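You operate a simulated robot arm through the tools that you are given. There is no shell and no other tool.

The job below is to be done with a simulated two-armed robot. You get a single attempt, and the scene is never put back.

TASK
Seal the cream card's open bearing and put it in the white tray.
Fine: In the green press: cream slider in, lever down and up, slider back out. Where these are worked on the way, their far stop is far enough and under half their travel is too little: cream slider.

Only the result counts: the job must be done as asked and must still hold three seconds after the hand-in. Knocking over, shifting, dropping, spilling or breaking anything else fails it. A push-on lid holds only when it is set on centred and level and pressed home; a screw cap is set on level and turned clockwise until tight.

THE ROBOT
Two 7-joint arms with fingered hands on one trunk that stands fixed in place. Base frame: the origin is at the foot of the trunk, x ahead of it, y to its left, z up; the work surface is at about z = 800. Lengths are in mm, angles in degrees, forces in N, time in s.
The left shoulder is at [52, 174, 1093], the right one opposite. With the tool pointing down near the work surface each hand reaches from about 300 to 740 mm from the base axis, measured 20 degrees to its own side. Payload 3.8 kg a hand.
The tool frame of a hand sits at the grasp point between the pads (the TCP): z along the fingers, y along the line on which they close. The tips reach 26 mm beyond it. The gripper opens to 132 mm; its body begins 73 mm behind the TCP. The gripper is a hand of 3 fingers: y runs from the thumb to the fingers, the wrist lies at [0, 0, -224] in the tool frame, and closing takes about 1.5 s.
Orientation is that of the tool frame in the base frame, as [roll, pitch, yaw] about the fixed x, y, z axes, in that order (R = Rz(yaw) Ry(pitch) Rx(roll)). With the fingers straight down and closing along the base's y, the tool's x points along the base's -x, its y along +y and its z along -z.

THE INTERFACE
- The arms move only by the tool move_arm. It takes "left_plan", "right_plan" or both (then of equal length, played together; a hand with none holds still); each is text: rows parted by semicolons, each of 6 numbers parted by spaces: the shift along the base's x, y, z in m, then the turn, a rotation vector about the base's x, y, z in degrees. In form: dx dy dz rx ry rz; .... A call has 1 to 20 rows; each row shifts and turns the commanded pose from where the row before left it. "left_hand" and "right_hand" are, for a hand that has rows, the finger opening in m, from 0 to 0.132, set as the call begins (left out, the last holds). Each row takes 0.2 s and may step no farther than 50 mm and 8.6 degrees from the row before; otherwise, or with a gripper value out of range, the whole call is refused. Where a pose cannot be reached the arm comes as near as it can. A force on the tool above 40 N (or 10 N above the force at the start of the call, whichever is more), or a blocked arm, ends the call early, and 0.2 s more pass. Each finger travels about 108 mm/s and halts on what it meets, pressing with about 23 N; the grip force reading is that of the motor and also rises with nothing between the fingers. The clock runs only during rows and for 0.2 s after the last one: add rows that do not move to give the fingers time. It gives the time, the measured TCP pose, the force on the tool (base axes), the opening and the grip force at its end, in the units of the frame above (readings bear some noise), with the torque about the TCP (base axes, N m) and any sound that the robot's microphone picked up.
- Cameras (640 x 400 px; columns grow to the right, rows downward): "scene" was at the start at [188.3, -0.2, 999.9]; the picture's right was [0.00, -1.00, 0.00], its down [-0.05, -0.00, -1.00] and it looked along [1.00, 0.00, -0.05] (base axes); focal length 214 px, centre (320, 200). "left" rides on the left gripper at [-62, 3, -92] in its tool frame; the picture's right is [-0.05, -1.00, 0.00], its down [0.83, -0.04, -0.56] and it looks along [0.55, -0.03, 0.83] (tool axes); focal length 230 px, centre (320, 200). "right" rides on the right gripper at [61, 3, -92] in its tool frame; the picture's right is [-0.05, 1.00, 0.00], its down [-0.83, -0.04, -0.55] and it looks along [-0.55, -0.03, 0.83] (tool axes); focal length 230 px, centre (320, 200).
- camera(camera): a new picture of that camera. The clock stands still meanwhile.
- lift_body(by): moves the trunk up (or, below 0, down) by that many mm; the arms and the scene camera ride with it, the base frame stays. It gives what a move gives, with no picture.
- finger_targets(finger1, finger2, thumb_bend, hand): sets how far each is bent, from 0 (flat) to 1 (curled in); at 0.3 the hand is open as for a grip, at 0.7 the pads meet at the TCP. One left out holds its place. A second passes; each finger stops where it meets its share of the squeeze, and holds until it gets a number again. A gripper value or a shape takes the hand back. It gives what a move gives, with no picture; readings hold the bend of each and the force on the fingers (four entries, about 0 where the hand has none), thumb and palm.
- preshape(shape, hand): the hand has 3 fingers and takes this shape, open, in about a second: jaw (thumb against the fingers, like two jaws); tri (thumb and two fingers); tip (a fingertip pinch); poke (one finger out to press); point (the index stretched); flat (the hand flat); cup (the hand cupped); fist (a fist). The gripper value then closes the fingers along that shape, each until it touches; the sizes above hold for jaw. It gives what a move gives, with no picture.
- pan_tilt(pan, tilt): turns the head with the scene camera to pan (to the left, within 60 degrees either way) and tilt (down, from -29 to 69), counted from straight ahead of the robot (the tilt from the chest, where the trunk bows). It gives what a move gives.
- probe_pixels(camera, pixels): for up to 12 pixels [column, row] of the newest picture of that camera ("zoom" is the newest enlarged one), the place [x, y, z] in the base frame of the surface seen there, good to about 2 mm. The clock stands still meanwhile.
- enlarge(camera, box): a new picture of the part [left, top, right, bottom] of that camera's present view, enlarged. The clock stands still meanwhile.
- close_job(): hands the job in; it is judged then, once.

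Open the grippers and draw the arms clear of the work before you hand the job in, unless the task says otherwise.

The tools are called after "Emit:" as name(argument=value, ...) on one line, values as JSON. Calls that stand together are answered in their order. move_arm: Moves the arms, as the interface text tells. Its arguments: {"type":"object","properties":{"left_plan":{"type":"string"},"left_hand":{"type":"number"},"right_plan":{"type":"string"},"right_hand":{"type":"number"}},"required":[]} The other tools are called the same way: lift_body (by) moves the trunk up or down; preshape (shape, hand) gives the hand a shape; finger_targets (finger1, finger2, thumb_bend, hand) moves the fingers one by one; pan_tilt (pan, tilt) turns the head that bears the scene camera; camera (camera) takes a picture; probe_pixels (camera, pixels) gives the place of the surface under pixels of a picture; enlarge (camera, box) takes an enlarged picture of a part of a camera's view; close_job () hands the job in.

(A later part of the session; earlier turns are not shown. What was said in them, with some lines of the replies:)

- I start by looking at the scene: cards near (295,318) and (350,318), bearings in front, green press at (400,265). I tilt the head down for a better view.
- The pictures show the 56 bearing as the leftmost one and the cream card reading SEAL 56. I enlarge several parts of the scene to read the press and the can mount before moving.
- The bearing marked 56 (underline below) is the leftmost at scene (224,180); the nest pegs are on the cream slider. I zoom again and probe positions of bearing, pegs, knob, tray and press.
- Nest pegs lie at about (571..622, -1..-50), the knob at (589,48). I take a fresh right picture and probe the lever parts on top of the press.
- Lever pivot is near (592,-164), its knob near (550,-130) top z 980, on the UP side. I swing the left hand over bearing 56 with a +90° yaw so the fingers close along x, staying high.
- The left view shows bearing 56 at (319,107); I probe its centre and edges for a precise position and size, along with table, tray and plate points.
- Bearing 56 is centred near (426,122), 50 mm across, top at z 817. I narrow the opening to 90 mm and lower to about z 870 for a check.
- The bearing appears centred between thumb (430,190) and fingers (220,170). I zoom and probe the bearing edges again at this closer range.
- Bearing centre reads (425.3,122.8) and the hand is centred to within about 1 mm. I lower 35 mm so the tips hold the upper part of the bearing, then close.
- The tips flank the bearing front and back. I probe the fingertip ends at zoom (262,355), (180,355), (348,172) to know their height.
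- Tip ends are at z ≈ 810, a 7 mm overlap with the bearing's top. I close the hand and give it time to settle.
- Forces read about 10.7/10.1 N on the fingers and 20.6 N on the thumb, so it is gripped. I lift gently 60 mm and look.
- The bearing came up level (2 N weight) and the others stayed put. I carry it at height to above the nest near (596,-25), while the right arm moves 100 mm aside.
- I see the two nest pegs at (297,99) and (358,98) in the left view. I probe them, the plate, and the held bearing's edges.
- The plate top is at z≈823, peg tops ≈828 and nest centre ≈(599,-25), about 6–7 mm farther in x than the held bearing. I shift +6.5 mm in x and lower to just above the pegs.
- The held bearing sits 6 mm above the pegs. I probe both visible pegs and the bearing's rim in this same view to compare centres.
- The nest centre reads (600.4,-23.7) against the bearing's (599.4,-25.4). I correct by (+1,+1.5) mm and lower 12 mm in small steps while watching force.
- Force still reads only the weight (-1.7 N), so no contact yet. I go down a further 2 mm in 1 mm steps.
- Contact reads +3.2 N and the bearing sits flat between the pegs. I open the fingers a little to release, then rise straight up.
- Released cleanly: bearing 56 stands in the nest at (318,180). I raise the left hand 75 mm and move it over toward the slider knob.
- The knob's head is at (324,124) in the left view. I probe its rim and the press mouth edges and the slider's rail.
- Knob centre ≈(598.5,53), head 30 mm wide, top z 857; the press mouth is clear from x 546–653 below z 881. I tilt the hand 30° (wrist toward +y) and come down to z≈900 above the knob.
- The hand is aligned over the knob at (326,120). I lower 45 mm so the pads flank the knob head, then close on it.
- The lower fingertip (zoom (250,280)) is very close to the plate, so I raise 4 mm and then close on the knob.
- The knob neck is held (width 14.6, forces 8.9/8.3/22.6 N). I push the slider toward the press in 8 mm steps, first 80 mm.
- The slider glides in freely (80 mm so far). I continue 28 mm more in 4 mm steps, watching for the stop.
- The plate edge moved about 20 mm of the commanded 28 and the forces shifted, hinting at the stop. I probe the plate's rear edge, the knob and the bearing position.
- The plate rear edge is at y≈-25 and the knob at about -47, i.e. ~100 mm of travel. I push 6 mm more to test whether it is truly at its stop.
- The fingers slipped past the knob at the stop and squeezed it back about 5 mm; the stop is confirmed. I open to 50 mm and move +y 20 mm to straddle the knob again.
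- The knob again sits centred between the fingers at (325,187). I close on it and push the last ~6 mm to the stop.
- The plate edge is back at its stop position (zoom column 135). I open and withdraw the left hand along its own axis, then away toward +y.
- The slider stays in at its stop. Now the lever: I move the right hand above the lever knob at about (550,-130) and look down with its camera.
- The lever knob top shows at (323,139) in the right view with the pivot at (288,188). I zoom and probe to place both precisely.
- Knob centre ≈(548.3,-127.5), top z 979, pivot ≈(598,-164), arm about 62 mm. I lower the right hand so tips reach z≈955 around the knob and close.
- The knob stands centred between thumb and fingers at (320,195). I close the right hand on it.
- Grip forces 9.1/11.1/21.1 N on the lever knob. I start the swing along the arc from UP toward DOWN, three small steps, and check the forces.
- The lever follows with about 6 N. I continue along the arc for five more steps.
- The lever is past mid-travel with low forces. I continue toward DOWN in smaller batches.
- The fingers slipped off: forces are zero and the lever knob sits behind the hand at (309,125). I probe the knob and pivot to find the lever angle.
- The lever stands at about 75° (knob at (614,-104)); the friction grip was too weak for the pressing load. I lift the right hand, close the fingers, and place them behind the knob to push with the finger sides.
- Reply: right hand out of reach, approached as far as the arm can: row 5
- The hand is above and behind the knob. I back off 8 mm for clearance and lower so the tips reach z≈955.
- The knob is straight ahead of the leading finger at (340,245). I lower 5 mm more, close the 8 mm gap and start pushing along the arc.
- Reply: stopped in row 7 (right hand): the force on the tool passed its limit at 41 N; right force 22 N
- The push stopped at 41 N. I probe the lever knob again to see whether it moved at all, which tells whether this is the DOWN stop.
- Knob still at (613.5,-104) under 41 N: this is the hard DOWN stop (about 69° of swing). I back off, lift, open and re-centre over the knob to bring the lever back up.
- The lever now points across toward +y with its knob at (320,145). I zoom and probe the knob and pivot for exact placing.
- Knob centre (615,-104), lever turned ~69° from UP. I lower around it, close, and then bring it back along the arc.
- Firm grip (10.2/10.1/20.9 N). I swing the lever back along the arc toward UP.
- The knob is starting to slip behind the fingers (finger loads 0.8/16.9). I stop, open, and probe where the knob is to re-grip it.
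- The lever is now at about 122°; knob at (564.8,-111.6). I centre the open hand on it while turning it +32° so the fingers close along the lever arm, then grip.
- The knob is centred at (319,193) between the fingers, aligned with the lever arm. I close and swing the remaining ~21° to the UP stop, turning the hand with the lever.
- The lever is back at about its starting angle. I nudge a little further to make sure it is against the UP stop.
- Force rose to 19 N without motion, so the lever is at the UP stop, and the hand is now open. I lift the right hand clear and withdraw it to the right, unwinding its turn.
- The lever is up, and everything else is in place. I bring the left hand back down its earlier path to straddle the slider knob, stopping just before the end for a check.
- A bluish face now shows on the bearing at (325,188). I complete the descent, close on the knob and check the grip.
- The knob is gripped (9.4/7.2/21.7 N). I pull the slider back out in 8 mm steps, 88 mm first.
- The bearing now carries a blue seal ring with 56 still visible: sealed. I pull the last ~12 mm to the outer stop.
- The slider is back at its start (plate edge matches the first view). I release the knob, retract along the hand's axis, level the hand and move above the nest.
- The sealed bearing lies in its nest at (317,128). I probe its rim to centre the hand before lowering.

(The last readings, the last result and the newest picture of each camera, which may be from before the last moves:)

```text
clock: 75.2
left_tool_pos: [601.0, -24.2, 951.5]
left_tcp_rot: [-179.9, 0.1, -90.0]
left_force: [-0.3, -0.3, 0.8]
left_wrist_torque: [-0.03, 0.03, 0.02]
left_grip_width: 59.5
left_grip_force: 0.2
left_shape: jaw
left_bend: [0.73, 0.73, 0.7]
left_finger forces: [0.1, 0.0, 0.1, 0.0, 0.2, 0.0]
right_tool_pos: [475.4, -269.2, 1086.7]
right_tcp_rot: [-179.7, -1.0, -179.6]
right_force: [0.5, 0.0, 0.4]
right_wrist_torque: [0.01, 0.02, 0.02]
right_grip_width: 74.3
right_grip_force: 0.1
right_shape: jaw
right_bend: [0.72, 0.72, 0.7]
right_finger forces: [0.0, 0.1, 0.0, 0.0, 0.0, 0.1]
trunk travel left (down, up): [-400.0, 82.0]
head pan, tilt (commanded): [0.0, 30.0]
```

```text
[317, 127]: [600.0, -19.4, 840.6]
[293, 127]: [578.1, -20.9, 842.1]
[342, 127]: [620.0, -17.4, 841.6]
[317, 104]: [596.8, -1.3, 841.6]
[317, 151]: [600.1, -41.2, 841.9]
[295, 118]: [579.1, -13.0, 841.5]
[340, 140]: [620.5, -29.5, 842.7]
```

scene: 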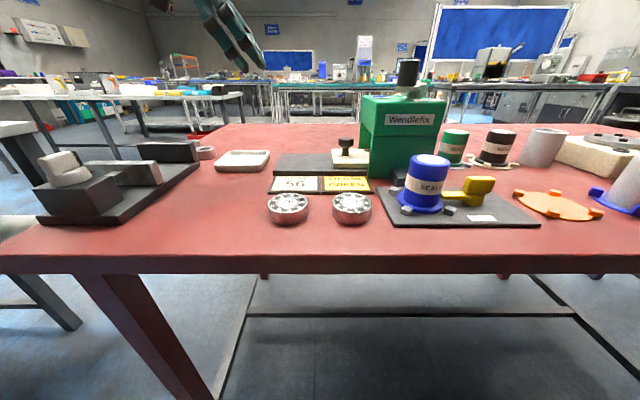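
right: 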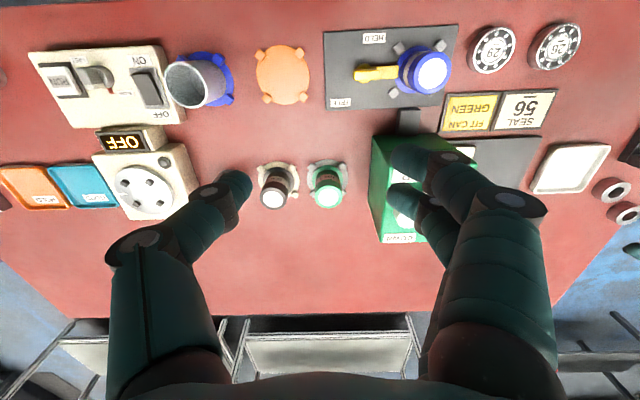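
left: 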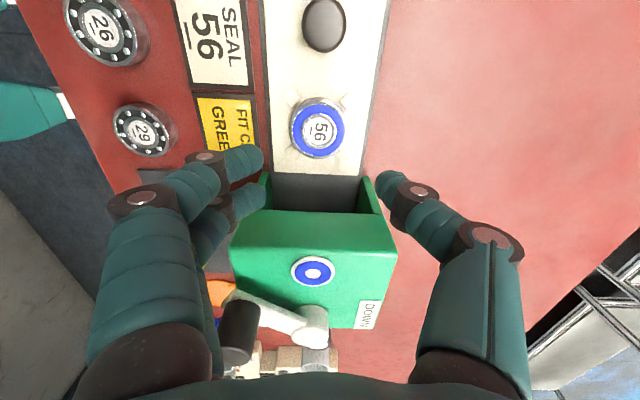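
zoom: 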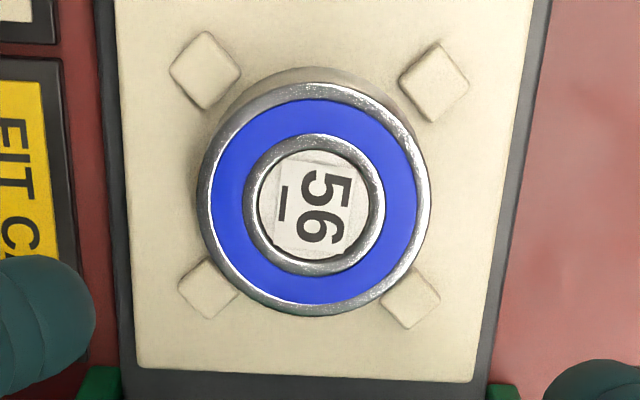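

Bearing centre (600,-23.4), top z 841.5; the hand is within about 1 mm. I open to 80 mm and descend to the same gripping height as when it was set down.

Emit:
move_arm(left_plan="0 0 0 0 0 0; -0.0008 0 -0.02 0 0 0; 0 0 -0.03 0 0 0; 0 0 -0.025 0 0 0; 0 0 -0.012 0 0 0; 0 0 -0.005 0 0 0; 0 0 0 0 0 0", left_hand=0.08)

Emit:
enlarge(camera="scene", box=[300, 90, 400, 160])

Emit:
camera(camera="left")

```text
clock: 76.8
left_tool_pos: [599.1, -23.8, 858.3]
left_tcp_rot: [-179.8, 0.1, -90.0]
left_force: [-0.1, 0.9, 0.4]
left_wrist_torque: [0.02, 0.03, -0.02]
left_grip_width: 79.5
left_grip_force: 0.1
left_shape: jaw
left_bend: [0.71, 0.71, 0.71]
left_finger forces: [0.1, 0.1, 0.1, 0.0, 0.0, 0.0]
right_tool_pos: [476.5, -271.6, 1085.6]
right_tcp_rot: [-179.6, -1.0, -179.6]
right_force: [0.3, 0.9, 0.0]
right_wrist_torque: [-0.01, 0.02, -0.02]
right_grip_width: 74.2
right_grip_force: 0.1
right_shape: jaw
right_bend: [0.72, 0.72, 0.7]
right_finger forces: [0.1, 0.0, 0.0, 0.1, 0.0, 0.1]
trunk travel left (down, up): [-400.0, 82.0]
head pan, tilt (commanded): [0.0, 30.0]
```

```text
5.71 times, centred on (350, 125) of scene
```

zoom: 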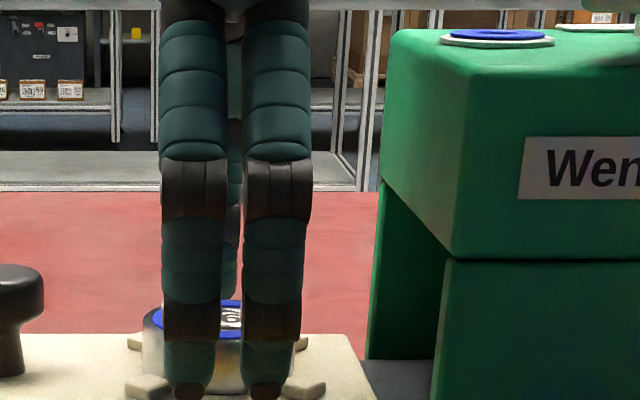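

```text
taken
```

left: 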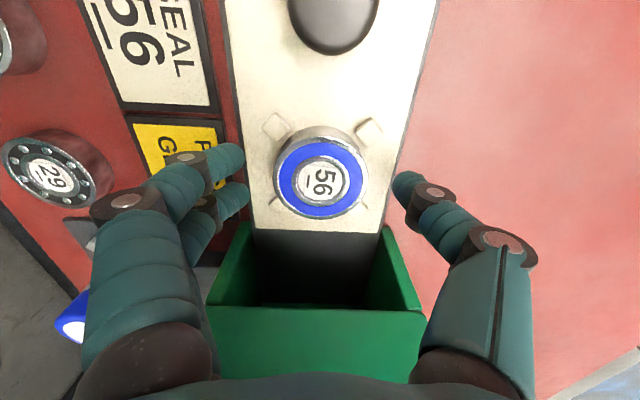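

The fingers flank the bearing between the pegs with no contact force. I close and check the grip.

Emit:
move_arm(left_plan="0 0 0 0 0 0; 0 0 0 0 0 0; 0 0 0 0 0 0; 0 0 0 0 0 0; 0 0 0 0 0 0; 0 0 0 0 0 0; 0 0 0 0 0 0", left_hand=0.03)

Emit:
move_arm(left_plan="0 0 0.004 0 0 0; 0 0 0.006 0 0 0; 0 0 0.01 0 0 0; 0 0 0.015 0 0 0; 0 0 0.02 0 0 0; 0 0 0 0 0 0")

Emit:
camera(camera="left")

Emit:
enlarge(camera="scene", box=[260, 60, 420, 180])

```text
clock: 78.4
left_tool_pos: [599.5, -25.3, 858.3]
left_tcp_rot: [-180.0, 0.0, -90.0]
left_force: [0.0, 0.4, 0.0]
left_wrist_torque: [0.02, 0.01, -0.01]
left_grip_width: 42.8
left_grip_force: 22.4
left_shape: jaw
left_bend: [0.73, 0.73, 0.7]
left_finger forces: [10.7, 10.1, 0.0, 0.0, 20.8, 0.0]
right_tool_pos: [477.2, -270.2, 1087.0]
right_tcp_rot: [-179.5, -0.9, -179.7]
right_force: [-0.2, 0.5, -0.3]
right_wrist_torque: [0.01, 0.01, 0.01]
right_grip_width: 74.7
right_grip_force: 0.1
right_shape: jaw
right_bend: [0.72, 0.72, 0.7]
right_finger forces: [0.0, 0.0, 0.0, 0.0, 0.0, 0.1]
trunk travel left (down, up): [-400.0, 82.0]
head pan, tilt (commanded): [0.0, 30.0]
```

```text
clock: 79.8
left_tool_pos: [601.3, -23.9, 913.1]
left_tcp_rot: [-179.9, 0.1, -90.0]
left_force: [0.0, -0.4, -0.8]
left_wrist_torque: [0.0, 0.0, 0.0]
left_grip_width: 42.6
left_grip_force: 23.1
left_shape: jaw
left_bend: [0.73, 0.73, 0.7]
left_finger forces: [10.7, 10.2, 0.1, 0.0, 20.7, 0.0]
right_tool_pos: [477.4, -271.4, 1087.1]
right_tcp_rot: [-179.7, -0.8, -179.6]
right_force: [0.4, -0.5, 0.4]
right_wrist_torque: [0.02, 0.01, -0.04]
right_grip_width: 74.3
right_grip_force: 0.1
right_shape: jaw
right_bend: [0.72, 0.72, 0.7]
right_finger forces: [0.0, 0.0, 0.0, 0.1, 0.0, 0.0]
trunk travel left (down, up): [-400.0, 82.0]
head pan, tilt (commanded): [0.0, 30.0]
```

```text
taken
```

left: 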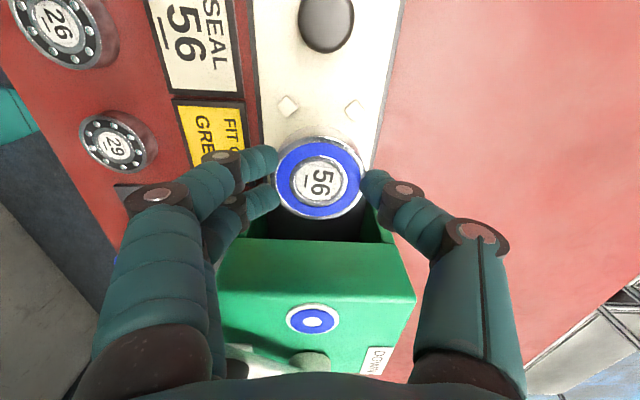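

```text
3.33 times, centred on (340, 120) of scene
```

zoom: 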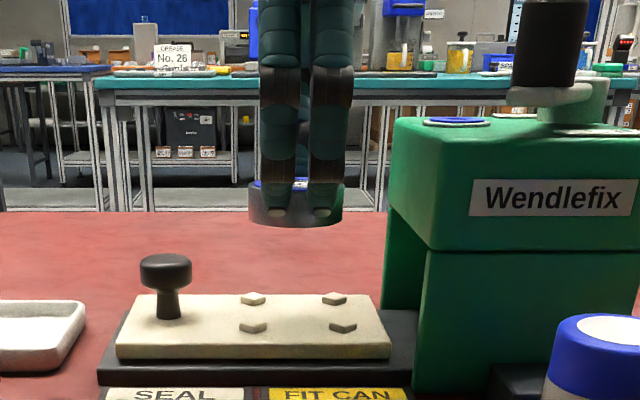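

The sealed bearing is up and the slider stayed. I raise a little more and carry it over the knob to above the white tray at about (606,155).

Emit:
move_arm(left_plan="0 0 0.015 0 0 0; 0 0.01 0.015 0 0 0; 0.001 0.025 0 0 0 0; 0.001 0.03 0 0 0 0; 0.001 0.03 0 0 0 0; 0.001 0.03 0 0 0 0; 0.001 0.03 0 0 0 0; 0.001 0.024 0 0 0 0; 0 0 0 0 0 0")

Emit:
camera(camera="left")

Emit:
enlarge(camera="scene", box=[180, 60, 340, 180])

```text
clock: 81.8
left_tool_pos: [606.9, 155.4, 942.5]
left_tcp_rot: [179.9, 0.0, -90.0]
left_force: [-0.5, 0.1, -1.5]
left_wrist_torque: [0.02, -0.03, -0.01]
left_grip_width: 42.8
left_grip_force: 23.4
left_shape: jaw
left_bend: [0.73, 0.73, 0.7]
left_finger forces: [10.7, 10.3, 0.1, 0.0, 20.6, 0.0]
right_tool_pos: [476.5, -271.0, 1086.0]
right_tcp_rot: [-179.6, -0.9, -179.6]
right_force: [-0.2, 0.2, 0.1]
right_wrist_torque: [0.0, -0.01, 0.01]
right_grip_width: 74.5
right_grip_force: 0.1
right_shape: jaw
right_bend: [0.72, 0.72, 0.7]
right_finger forces: [0.0, 0.1, 0.1, 0.0, 0.0, 0.0]
trunk travel left (down, up): [-400.0, 82.0]
head pan, tilt (commanded): [0.0, 30.0]
```

```text
taken
```

left: 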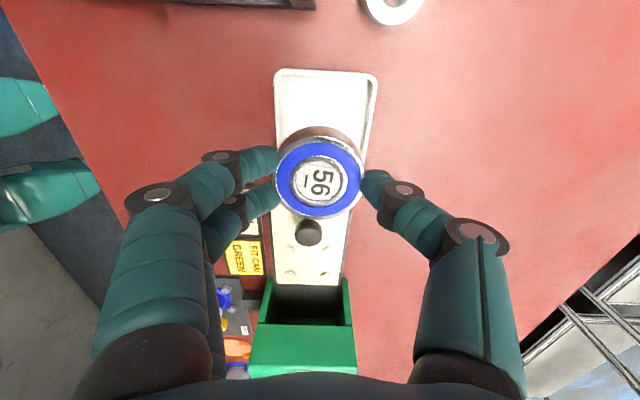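

```text
3.33 times, centred on (260, 120) of scene
```

zoom: 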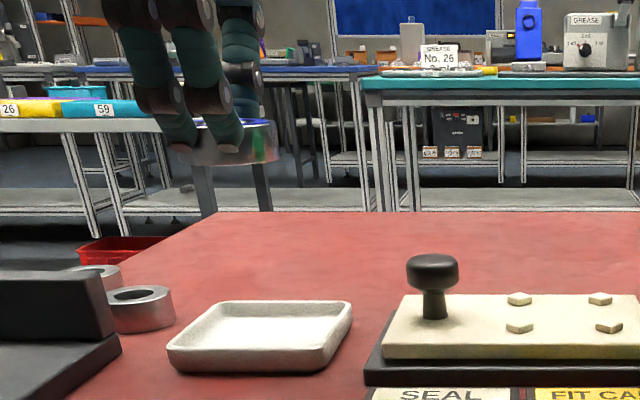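

The tray is in full view in the scene camera. I zoom in on it and probe rims and floor to find its inner space.

Emit:
enlarge(camera="scene", box=[205, 140, 275, 180])

Emit:
probe_pixels(camera="left", pixels=[[275, 75], [281, 75], [287, 80], [372, 78], [377, 78], [366, 82], [325, 70], [325, 78], [280, 125], [276, 125], [370, 125], [362, 120]])

```text
9.14 times, centred on (240, 160) of scene
```

zoom: 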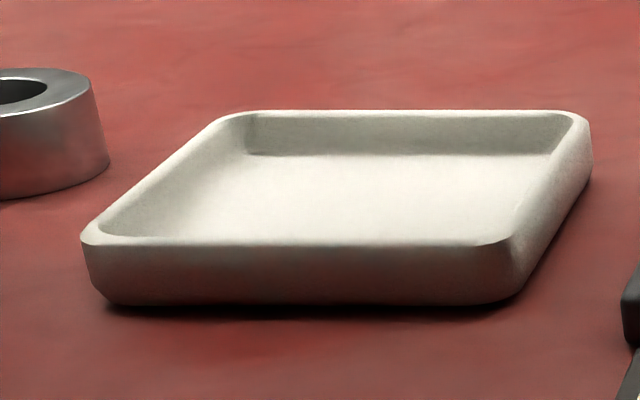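

```text
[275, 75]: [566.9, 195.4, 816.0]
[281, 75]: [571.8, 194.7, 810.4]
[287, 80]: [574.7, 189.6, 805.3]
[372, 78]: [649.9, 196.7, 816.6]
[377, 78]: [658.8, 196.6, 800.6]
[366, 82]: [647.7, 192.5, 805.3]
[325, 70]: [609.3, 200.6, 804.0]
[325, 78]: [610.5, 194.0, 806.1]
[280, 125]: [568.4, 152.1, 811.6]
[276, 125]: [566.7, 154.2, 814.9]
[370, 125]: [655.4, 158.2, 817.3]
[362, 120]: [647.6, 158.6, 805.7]
```

I probe the tray in the zoomed scene picture: rim edges and floor corners.

Emit:
probe_pixels(camera="zoom", pixels=[[90, 240], [500, 243], [580, 118], [235, 116], [290, 240], [420, 113], [150, 180], [555, 180], [150, 225], [470, 230], [540, 150], [255, 150]])

```text
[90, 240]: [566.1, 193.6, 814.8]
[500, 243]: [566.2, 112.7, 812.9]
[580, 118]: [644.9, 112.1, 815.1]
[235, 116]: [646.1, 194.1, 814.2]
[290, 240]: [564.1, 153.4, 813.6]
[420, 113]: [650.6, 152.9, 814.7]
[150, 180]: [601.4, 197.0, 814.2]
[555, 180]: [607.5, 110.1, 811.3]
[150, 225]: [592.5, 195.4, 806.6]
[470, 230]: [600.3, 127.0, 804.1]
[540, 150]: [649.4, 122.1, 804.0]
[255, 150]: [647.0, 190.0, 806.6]
```

Tray outer spans x 564–651, y 111–196 with floor ≈804 and rim ≈815. I centre at (607.5,153.6) and descend until the fingertips are level with the rim.

Emit:
move_arm(left_plan="0.001 -0.002 -0.02 0 0 0; 0 0 -0.03 0 0 0; 0 0 -0.025 0 0 0; 0 0 -0.014 0 0 0; 0 0 -0.006 0 0 0; 0 0 -0.004 0 0 0; 0 0 0 0 0 0")

Emit:
camera(camera="left")

Emit:
enlarge(camera="scene", box=[195, 120, 285, 180])

```text
clock: 83.4
left_tool_pos: [606.6, 154.8, 843.1]
left_tcp_rot: [-179.9, 0.0, -90.1]
left_force: [-0.2, -0.3, -1.7]
left_wrist_torque: [0.01, 0.02, 0.02]
left_grip_width: 42.9
left_grip_force: 22.8
left_shape: jaw
left_bend: [0.73, 0.73, 0.7]
left_finger forces: [10.7, 10.2, 0.1, 0.0, 20.7, 0.0]
right_tool_pos: [476.9, -270.9, 1086.5]
right_tcp_rot: [-179.7, -0.9, -179.6]
right_force: [0.4, -1.5, -0.1]
right_wrist_torque: [-0.01, 0.01, -0.01]
right_grip_width: 74.4
right_grip_force: 0.1
right_shape: jaw
right_bend: [0.72, 0.72, 0.7]
right_finger forces: [0.1, 0.1, 0.0, 0.0, 0.0, 0.0]
trunk travel left (down, up): [-400.0, 82.0]
head pan, tilt (commanded): [0.0, 30.0]
```

```text
taken
```

left: 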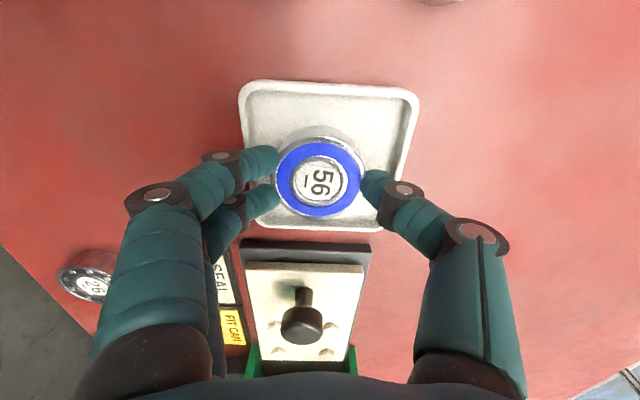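

```text
6.67 times, centred on (240, 150) of scene
```

zoom: 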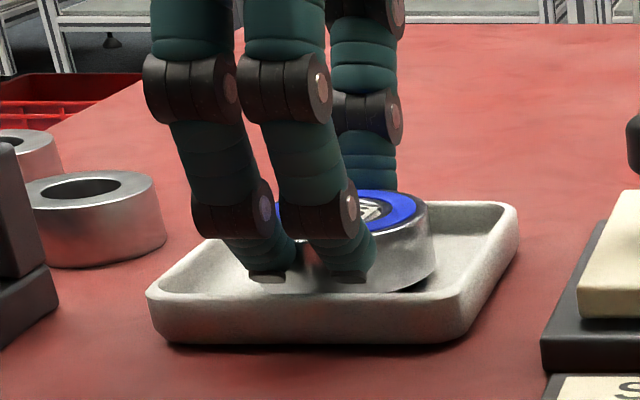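

The bearing hovers just above the tray floor with the fingers inside the rim. I lower 4 mm more in small steps, watching the force.

Emit:
move_arm(left_plan="0 0 -0.0015 0 0 0; 0 0 -0.0015 0 0 0; 0 0 -0.001 0 0 0; 0 0 0 0 0 0")

Emit:
enlarge(camera="scene", box=[195, 120, 285, 180])

Emit:
enlarge(camera="left", box=[220, 70, 440, 240])

```text
clock: 84.4
left_tool_pos: [606.3, 152.8, 839.4]
left_tcp_rot: [180.0, 0.0, -90.0]
left_force: [-0.5, 0.3, -0.1]
left_wrist_torque: [0.0, 0.02, -0.01]
left_grip_width: 42.7
left_grip_force: 22.6
left_shape: jaw
left_bend: [0.73, 0.73, 0.7]
left_finger forces: [10.9, 10.3, 0.0, 0.1, 20.7, 0.0]
right_tool_pos: [476.3, -271.4, 1086.4]
right_tcp_rot: [-179.7, -0.8, -179.6]
right_force: [-0.7, 0.4, 0.3]
right_wrist_torque: [0.0, 0.0, -0.01]
right_grip_width: 74.3
right_grip_force: 0.1
right_shape: jaw
right_bend: [0.72, 0.72, 0.7]
right_finger forces: [0.0, 0.0, 0.0, 0.1, 0.1, 0.0]
trunk travel left (down, up): [-400.0, 82.0]
head pan, tilt (commanded): [0.0, 30.0]
```

```text
6.67 times, centred on (240, 150) of scene
```

zoom: 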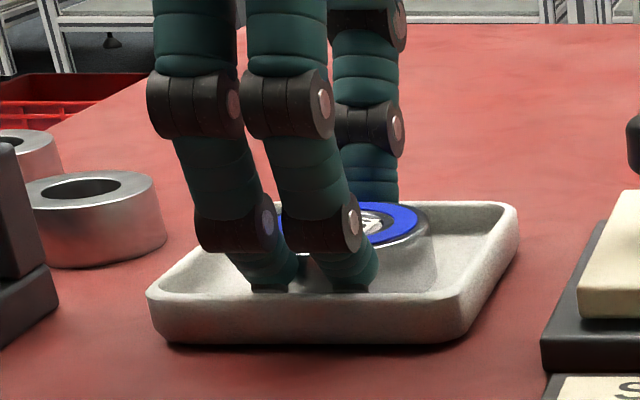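

```text
2.35 times, centred on (330, 155) of left
```

zoom: 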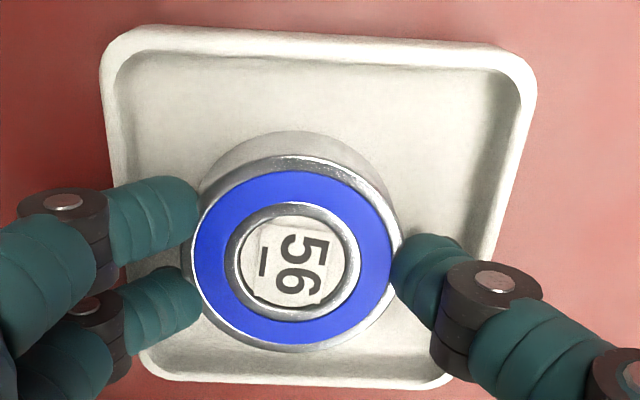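

The weight has come off the hand (force near 0), so the bearing rests on the tray floor. I open just slightly to release.

Emit:
move_arm(left_plan="0 0 0 0 0 0; 0 0 0 0 0 0; 0 0 0 0 0 0", left_hand=0.052)

Emit:
enlarge(camera="scene", box=[195, 120, 285, 180])

Emit:
enlarge(camera="left", box=[220, 70, 440, 240])

```text
clock: 85.2
left_tool_pos: [606.9, 153.2, 838.2]
left_tcp_rot: [179.9, 0.0, -90.0]
left_force: [1.1, -0.1, 0.9]
left_wrist_torque: [0.01, 0.0, 0.01]
left_grip_width: 50.6
left_grip_force: 0.0
left_shape: jaw
left_bend: [0.74, 0.74, 0.7]
left_finger forces: [0.7, 0.7, 0.0, 0.0, 0.0, 0.0]
right_tool_pos: [477.7, -271.3, 1086.7]
right_tcp_rot: [-179.8, -0.9, -179.6]
right_force: [-0.3, -0.5, -0.2]
right_wrist_torque: [0.01, 0.02, -0.01]
right_grip_width: 74.4
right_grip_force: 0.1
right_shape: jaw
right_bend: [0.72, 0.72, 0.7]
right_finger forces: [0.1, 0.0, 0.0, 0.0, 0.0, 0.0]
trunk travel left (down, up): [-400.0, 82.0]
head pan, tilt (commanded): [0.0, 30.0]
```

```text
6.67 times, centred on (240, 150) of scene
```

zoom: 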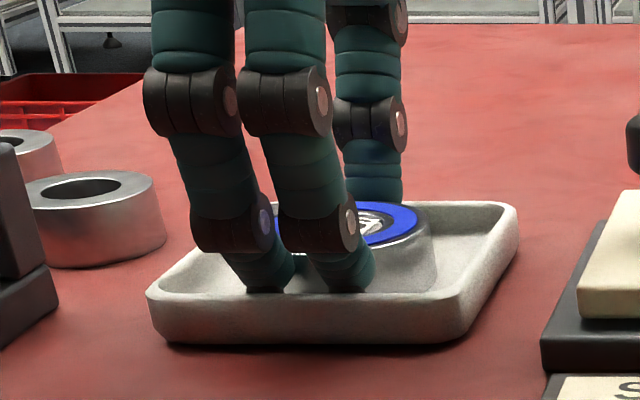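

```text
2.35 times, centred on (330, 155) of left
```

zoom: 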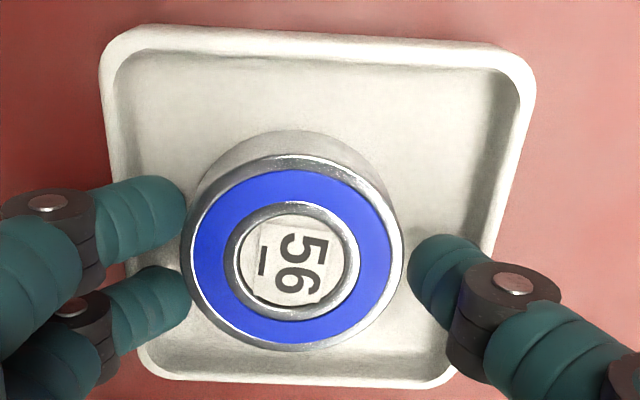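

The bearing is free: a gap shows on the thumb side and the fingers barely touch (0.7 N). I lift slowly straight up.

Emit:
move_arm(left_plan="0.0005 0 0.002 0 0 0; 0 0 0.003 0 0 0; 0 0 0.005 0 0 0; 0 0 0 0 0 0")

Emit:
enlarge(camera="scene", box=[195, 120, 285, 180])

Emit:
enlarge(camera="left", box=[220, 70, 440, 240])

```text
clock: 86.2
left_tool_pos: [607.9, 153.4, 850.1]
left_tcp_rot: [-180.0, 0.0, -90.0]
left_force: [-0.6, -0.4, -0.7]
left_wrist_torque: [-0.01, -0.01, 0.03]
left_grip_width: 51.6
left_grip_force: 0.0
left_shape: jaw
left_bend: [0.73, 0.73, 0.7]
left_finger forces: [0.1, 0.1, 0.1, 0.0, 0.0, 0.0]
right_tool_pos: [476.1, -270.7, 1086.9]
right_tcp_rot: [-179.6, -1.0, -179.6]
right_force: [0.2, 0.6, -0.3]
right_wrist_torque: [-0.01, 0.01, -0.02]
right_grip_width: 74.3
right_grip_force: 0.0
right_shape: jaw
right_bend: [0.72, 0.72, 0.7]
right_finger forces: [0.0, 0.0, 0.0, 0.1, 0.0, 0.0]
trunk travel left (down, up): [-400.0, 82.0]
head pan, tilt (commanded): [0.0, 30.0]
```

```text
6.67 times, centred on (240, 150) of scene
```

zoom: 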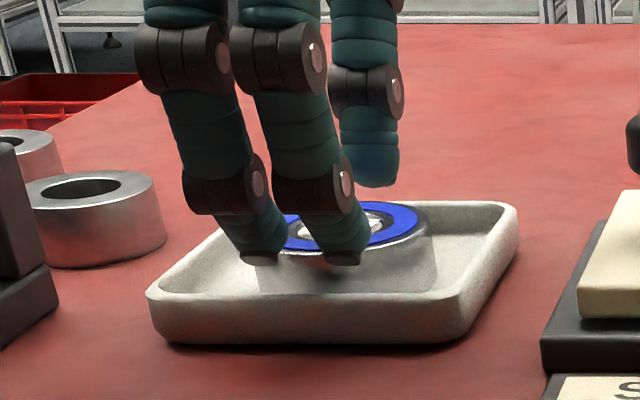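

```text
2.35 times, centred on (330, 155) of left
```

zoom: 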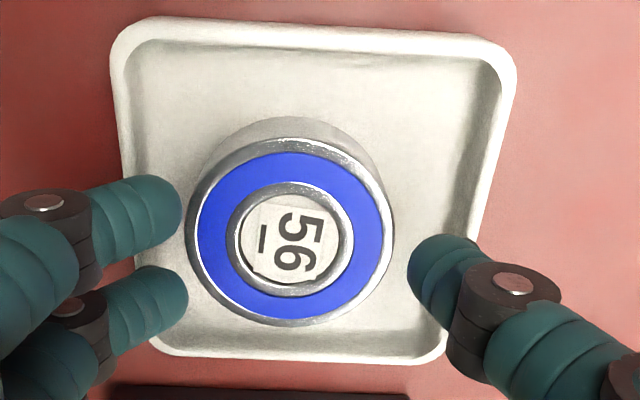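

The bearing stays flat in the tray and the tray has not moved. I raise the left hand well clear, open it, and pull both arms away from the work.

Emit:
move_arm(left_plan="0 0 0.02 0 0 0; 0 0 0.04 0 0 0; 0 0 0.045 0 0 0; 0 0 0.045 0 0 0; 0 0.015 0.045 0 0 -8; -0.01 0.015 0.04 0 0 -8; -0.01 0.015 0.03 0 0 -8; -0.01 0.015 0.01 0 0 -8; -0.01 0.015 0 0 0 -8; -0.01 0.015 0 0 0 -8; 0 0.01 0 0 0 -8; 0 0 0 0 0 -8; 0 0 0 0 0 -8; 0 0 0 0 0 -8; 0 0 0 0 0 -8; 0 0 0 0 0 0", left_hand=0.1, right_plan="0 0 0 0 0 0; 0 0 0 0 0 0; 0 0 0 0 0 0; 0 0 0 0 0 0; 0 0 0 0 0 0; 0 0 0 0 0 0; 0 0 0 0 0 0; 0 0 0 0 0 0; 0 0 0 0 0 0; 0 0 0 0 0 0; 0 0 0 0 0 0; 0 0 0 0 0 0; 0 0 0 0 0 0; 0 0 0 0 0 0; 0 0 0 0 0 0; 0 0 0 0 0 0", right_hand=0.13)

Emit:
camera(camera="scene")

Emit:
camera(camera="left")

Emit:
camera(camera="right")

Emit:
enlarge(camera="scene", box=[190, 80, 470, 230])

```text
clock: 89.6
left_tool_pos: [557.1, 253.4, 1124.2]
left_tcp_rot: [-179.9, -0.1, -178.1]
left_force: [0.4, 0.0, -0.4]
left_wrist_torque: [0.01, -0.01, -0.02]
left_grip_width: 99.9
left_grip_force: 0.0
left_shape: jaw
left_bend: [0.63, 0.63, 0.6]
left_finger forces: [0.1, 0.1, 0.0, 0.0, 0.0, 0.0]
right_tool_pos: [477.6, -272.0, 1086.0]
right_tcp_rot: [-179.7, -0.9, -179.6]
right_force: [0.5, 0.7, -0.9]
right_wrist_torque: [0.03, 0.03, 0.02]
right_grip_width: 130.3
right_grip_force: 0.0
right_shape: jaw
right_bend: [0.33, 0.33, 0.32]
right_finger forces: [0.0, 0.0, 0.0, 0.0, 0.1, 0.0]
trunk travel left (down, up): [-400.0, 82.0]
head pan, tilt (commanded): [0.0, 30.0]
```

```text
taken
```

scene: 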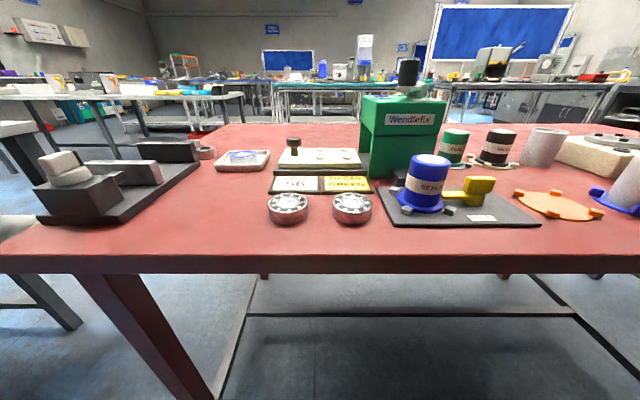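

```text
taken
```

left: 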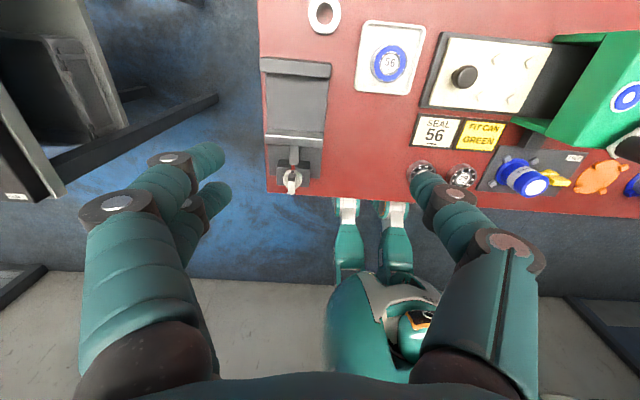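

```text
taken
```

right: 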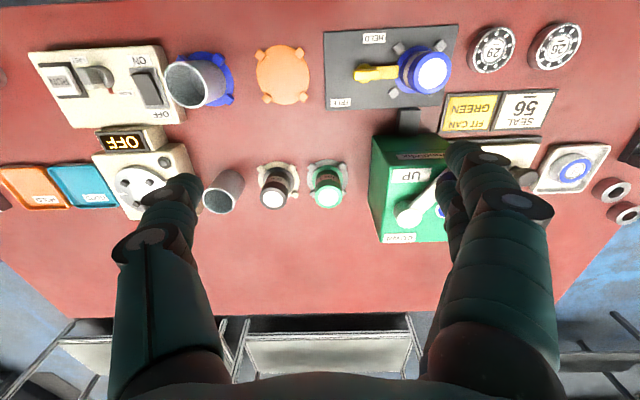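

```text
2.29 times, centred on (330, 155) of scene
```

zoom: 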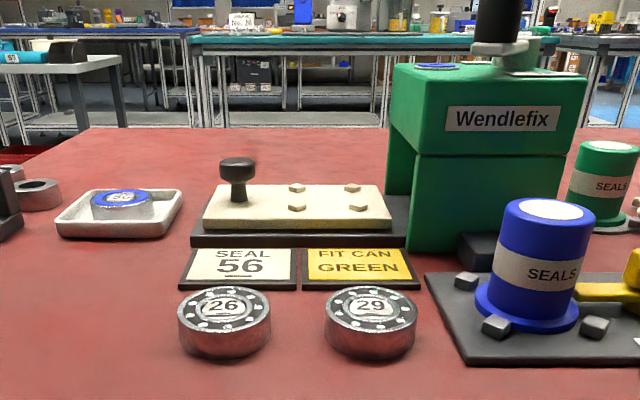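

The sealed bearing 56 lies in the white tray, the slider is out, the lever is up, and both hands are open and clear with everything else untouched. I hand the job in.

Emit:
close_job()

```text
The job is handed in.
```

I sealed bearing 56, the one named on the cream card, and put it in the white tray. I've handed the job in; no verdict came back.

- **Sealing:** I set the bearing in the nest and pushed the cream slider to its far stop. The lever went down to its stop and back up to its stop, and the slider came back out. Afterwards the bearing showed a blue seal ring, with the 56 still readable.
- **Slips on the way:** My fingers slipped off the slider knob once at the far stop, so the slider moved back about 5 mm; I pushed it in again before using the lever. They also slipped on the lever knob on both the down and the up stroke. Each time I took hold again and finished the stroke.
- **Yellow card not followed:** A yellow card beside the cream one reads "FIT CAN GREEN". You asked only about the cream card and didn't mention changing cans, so I left the blue can on the press. That is why the seal is blue; if you wanted a green one, this bearing has the wrong seal.

In the last pictures nothing else looked moved or knocked over. Both hands are open and clear of the work.
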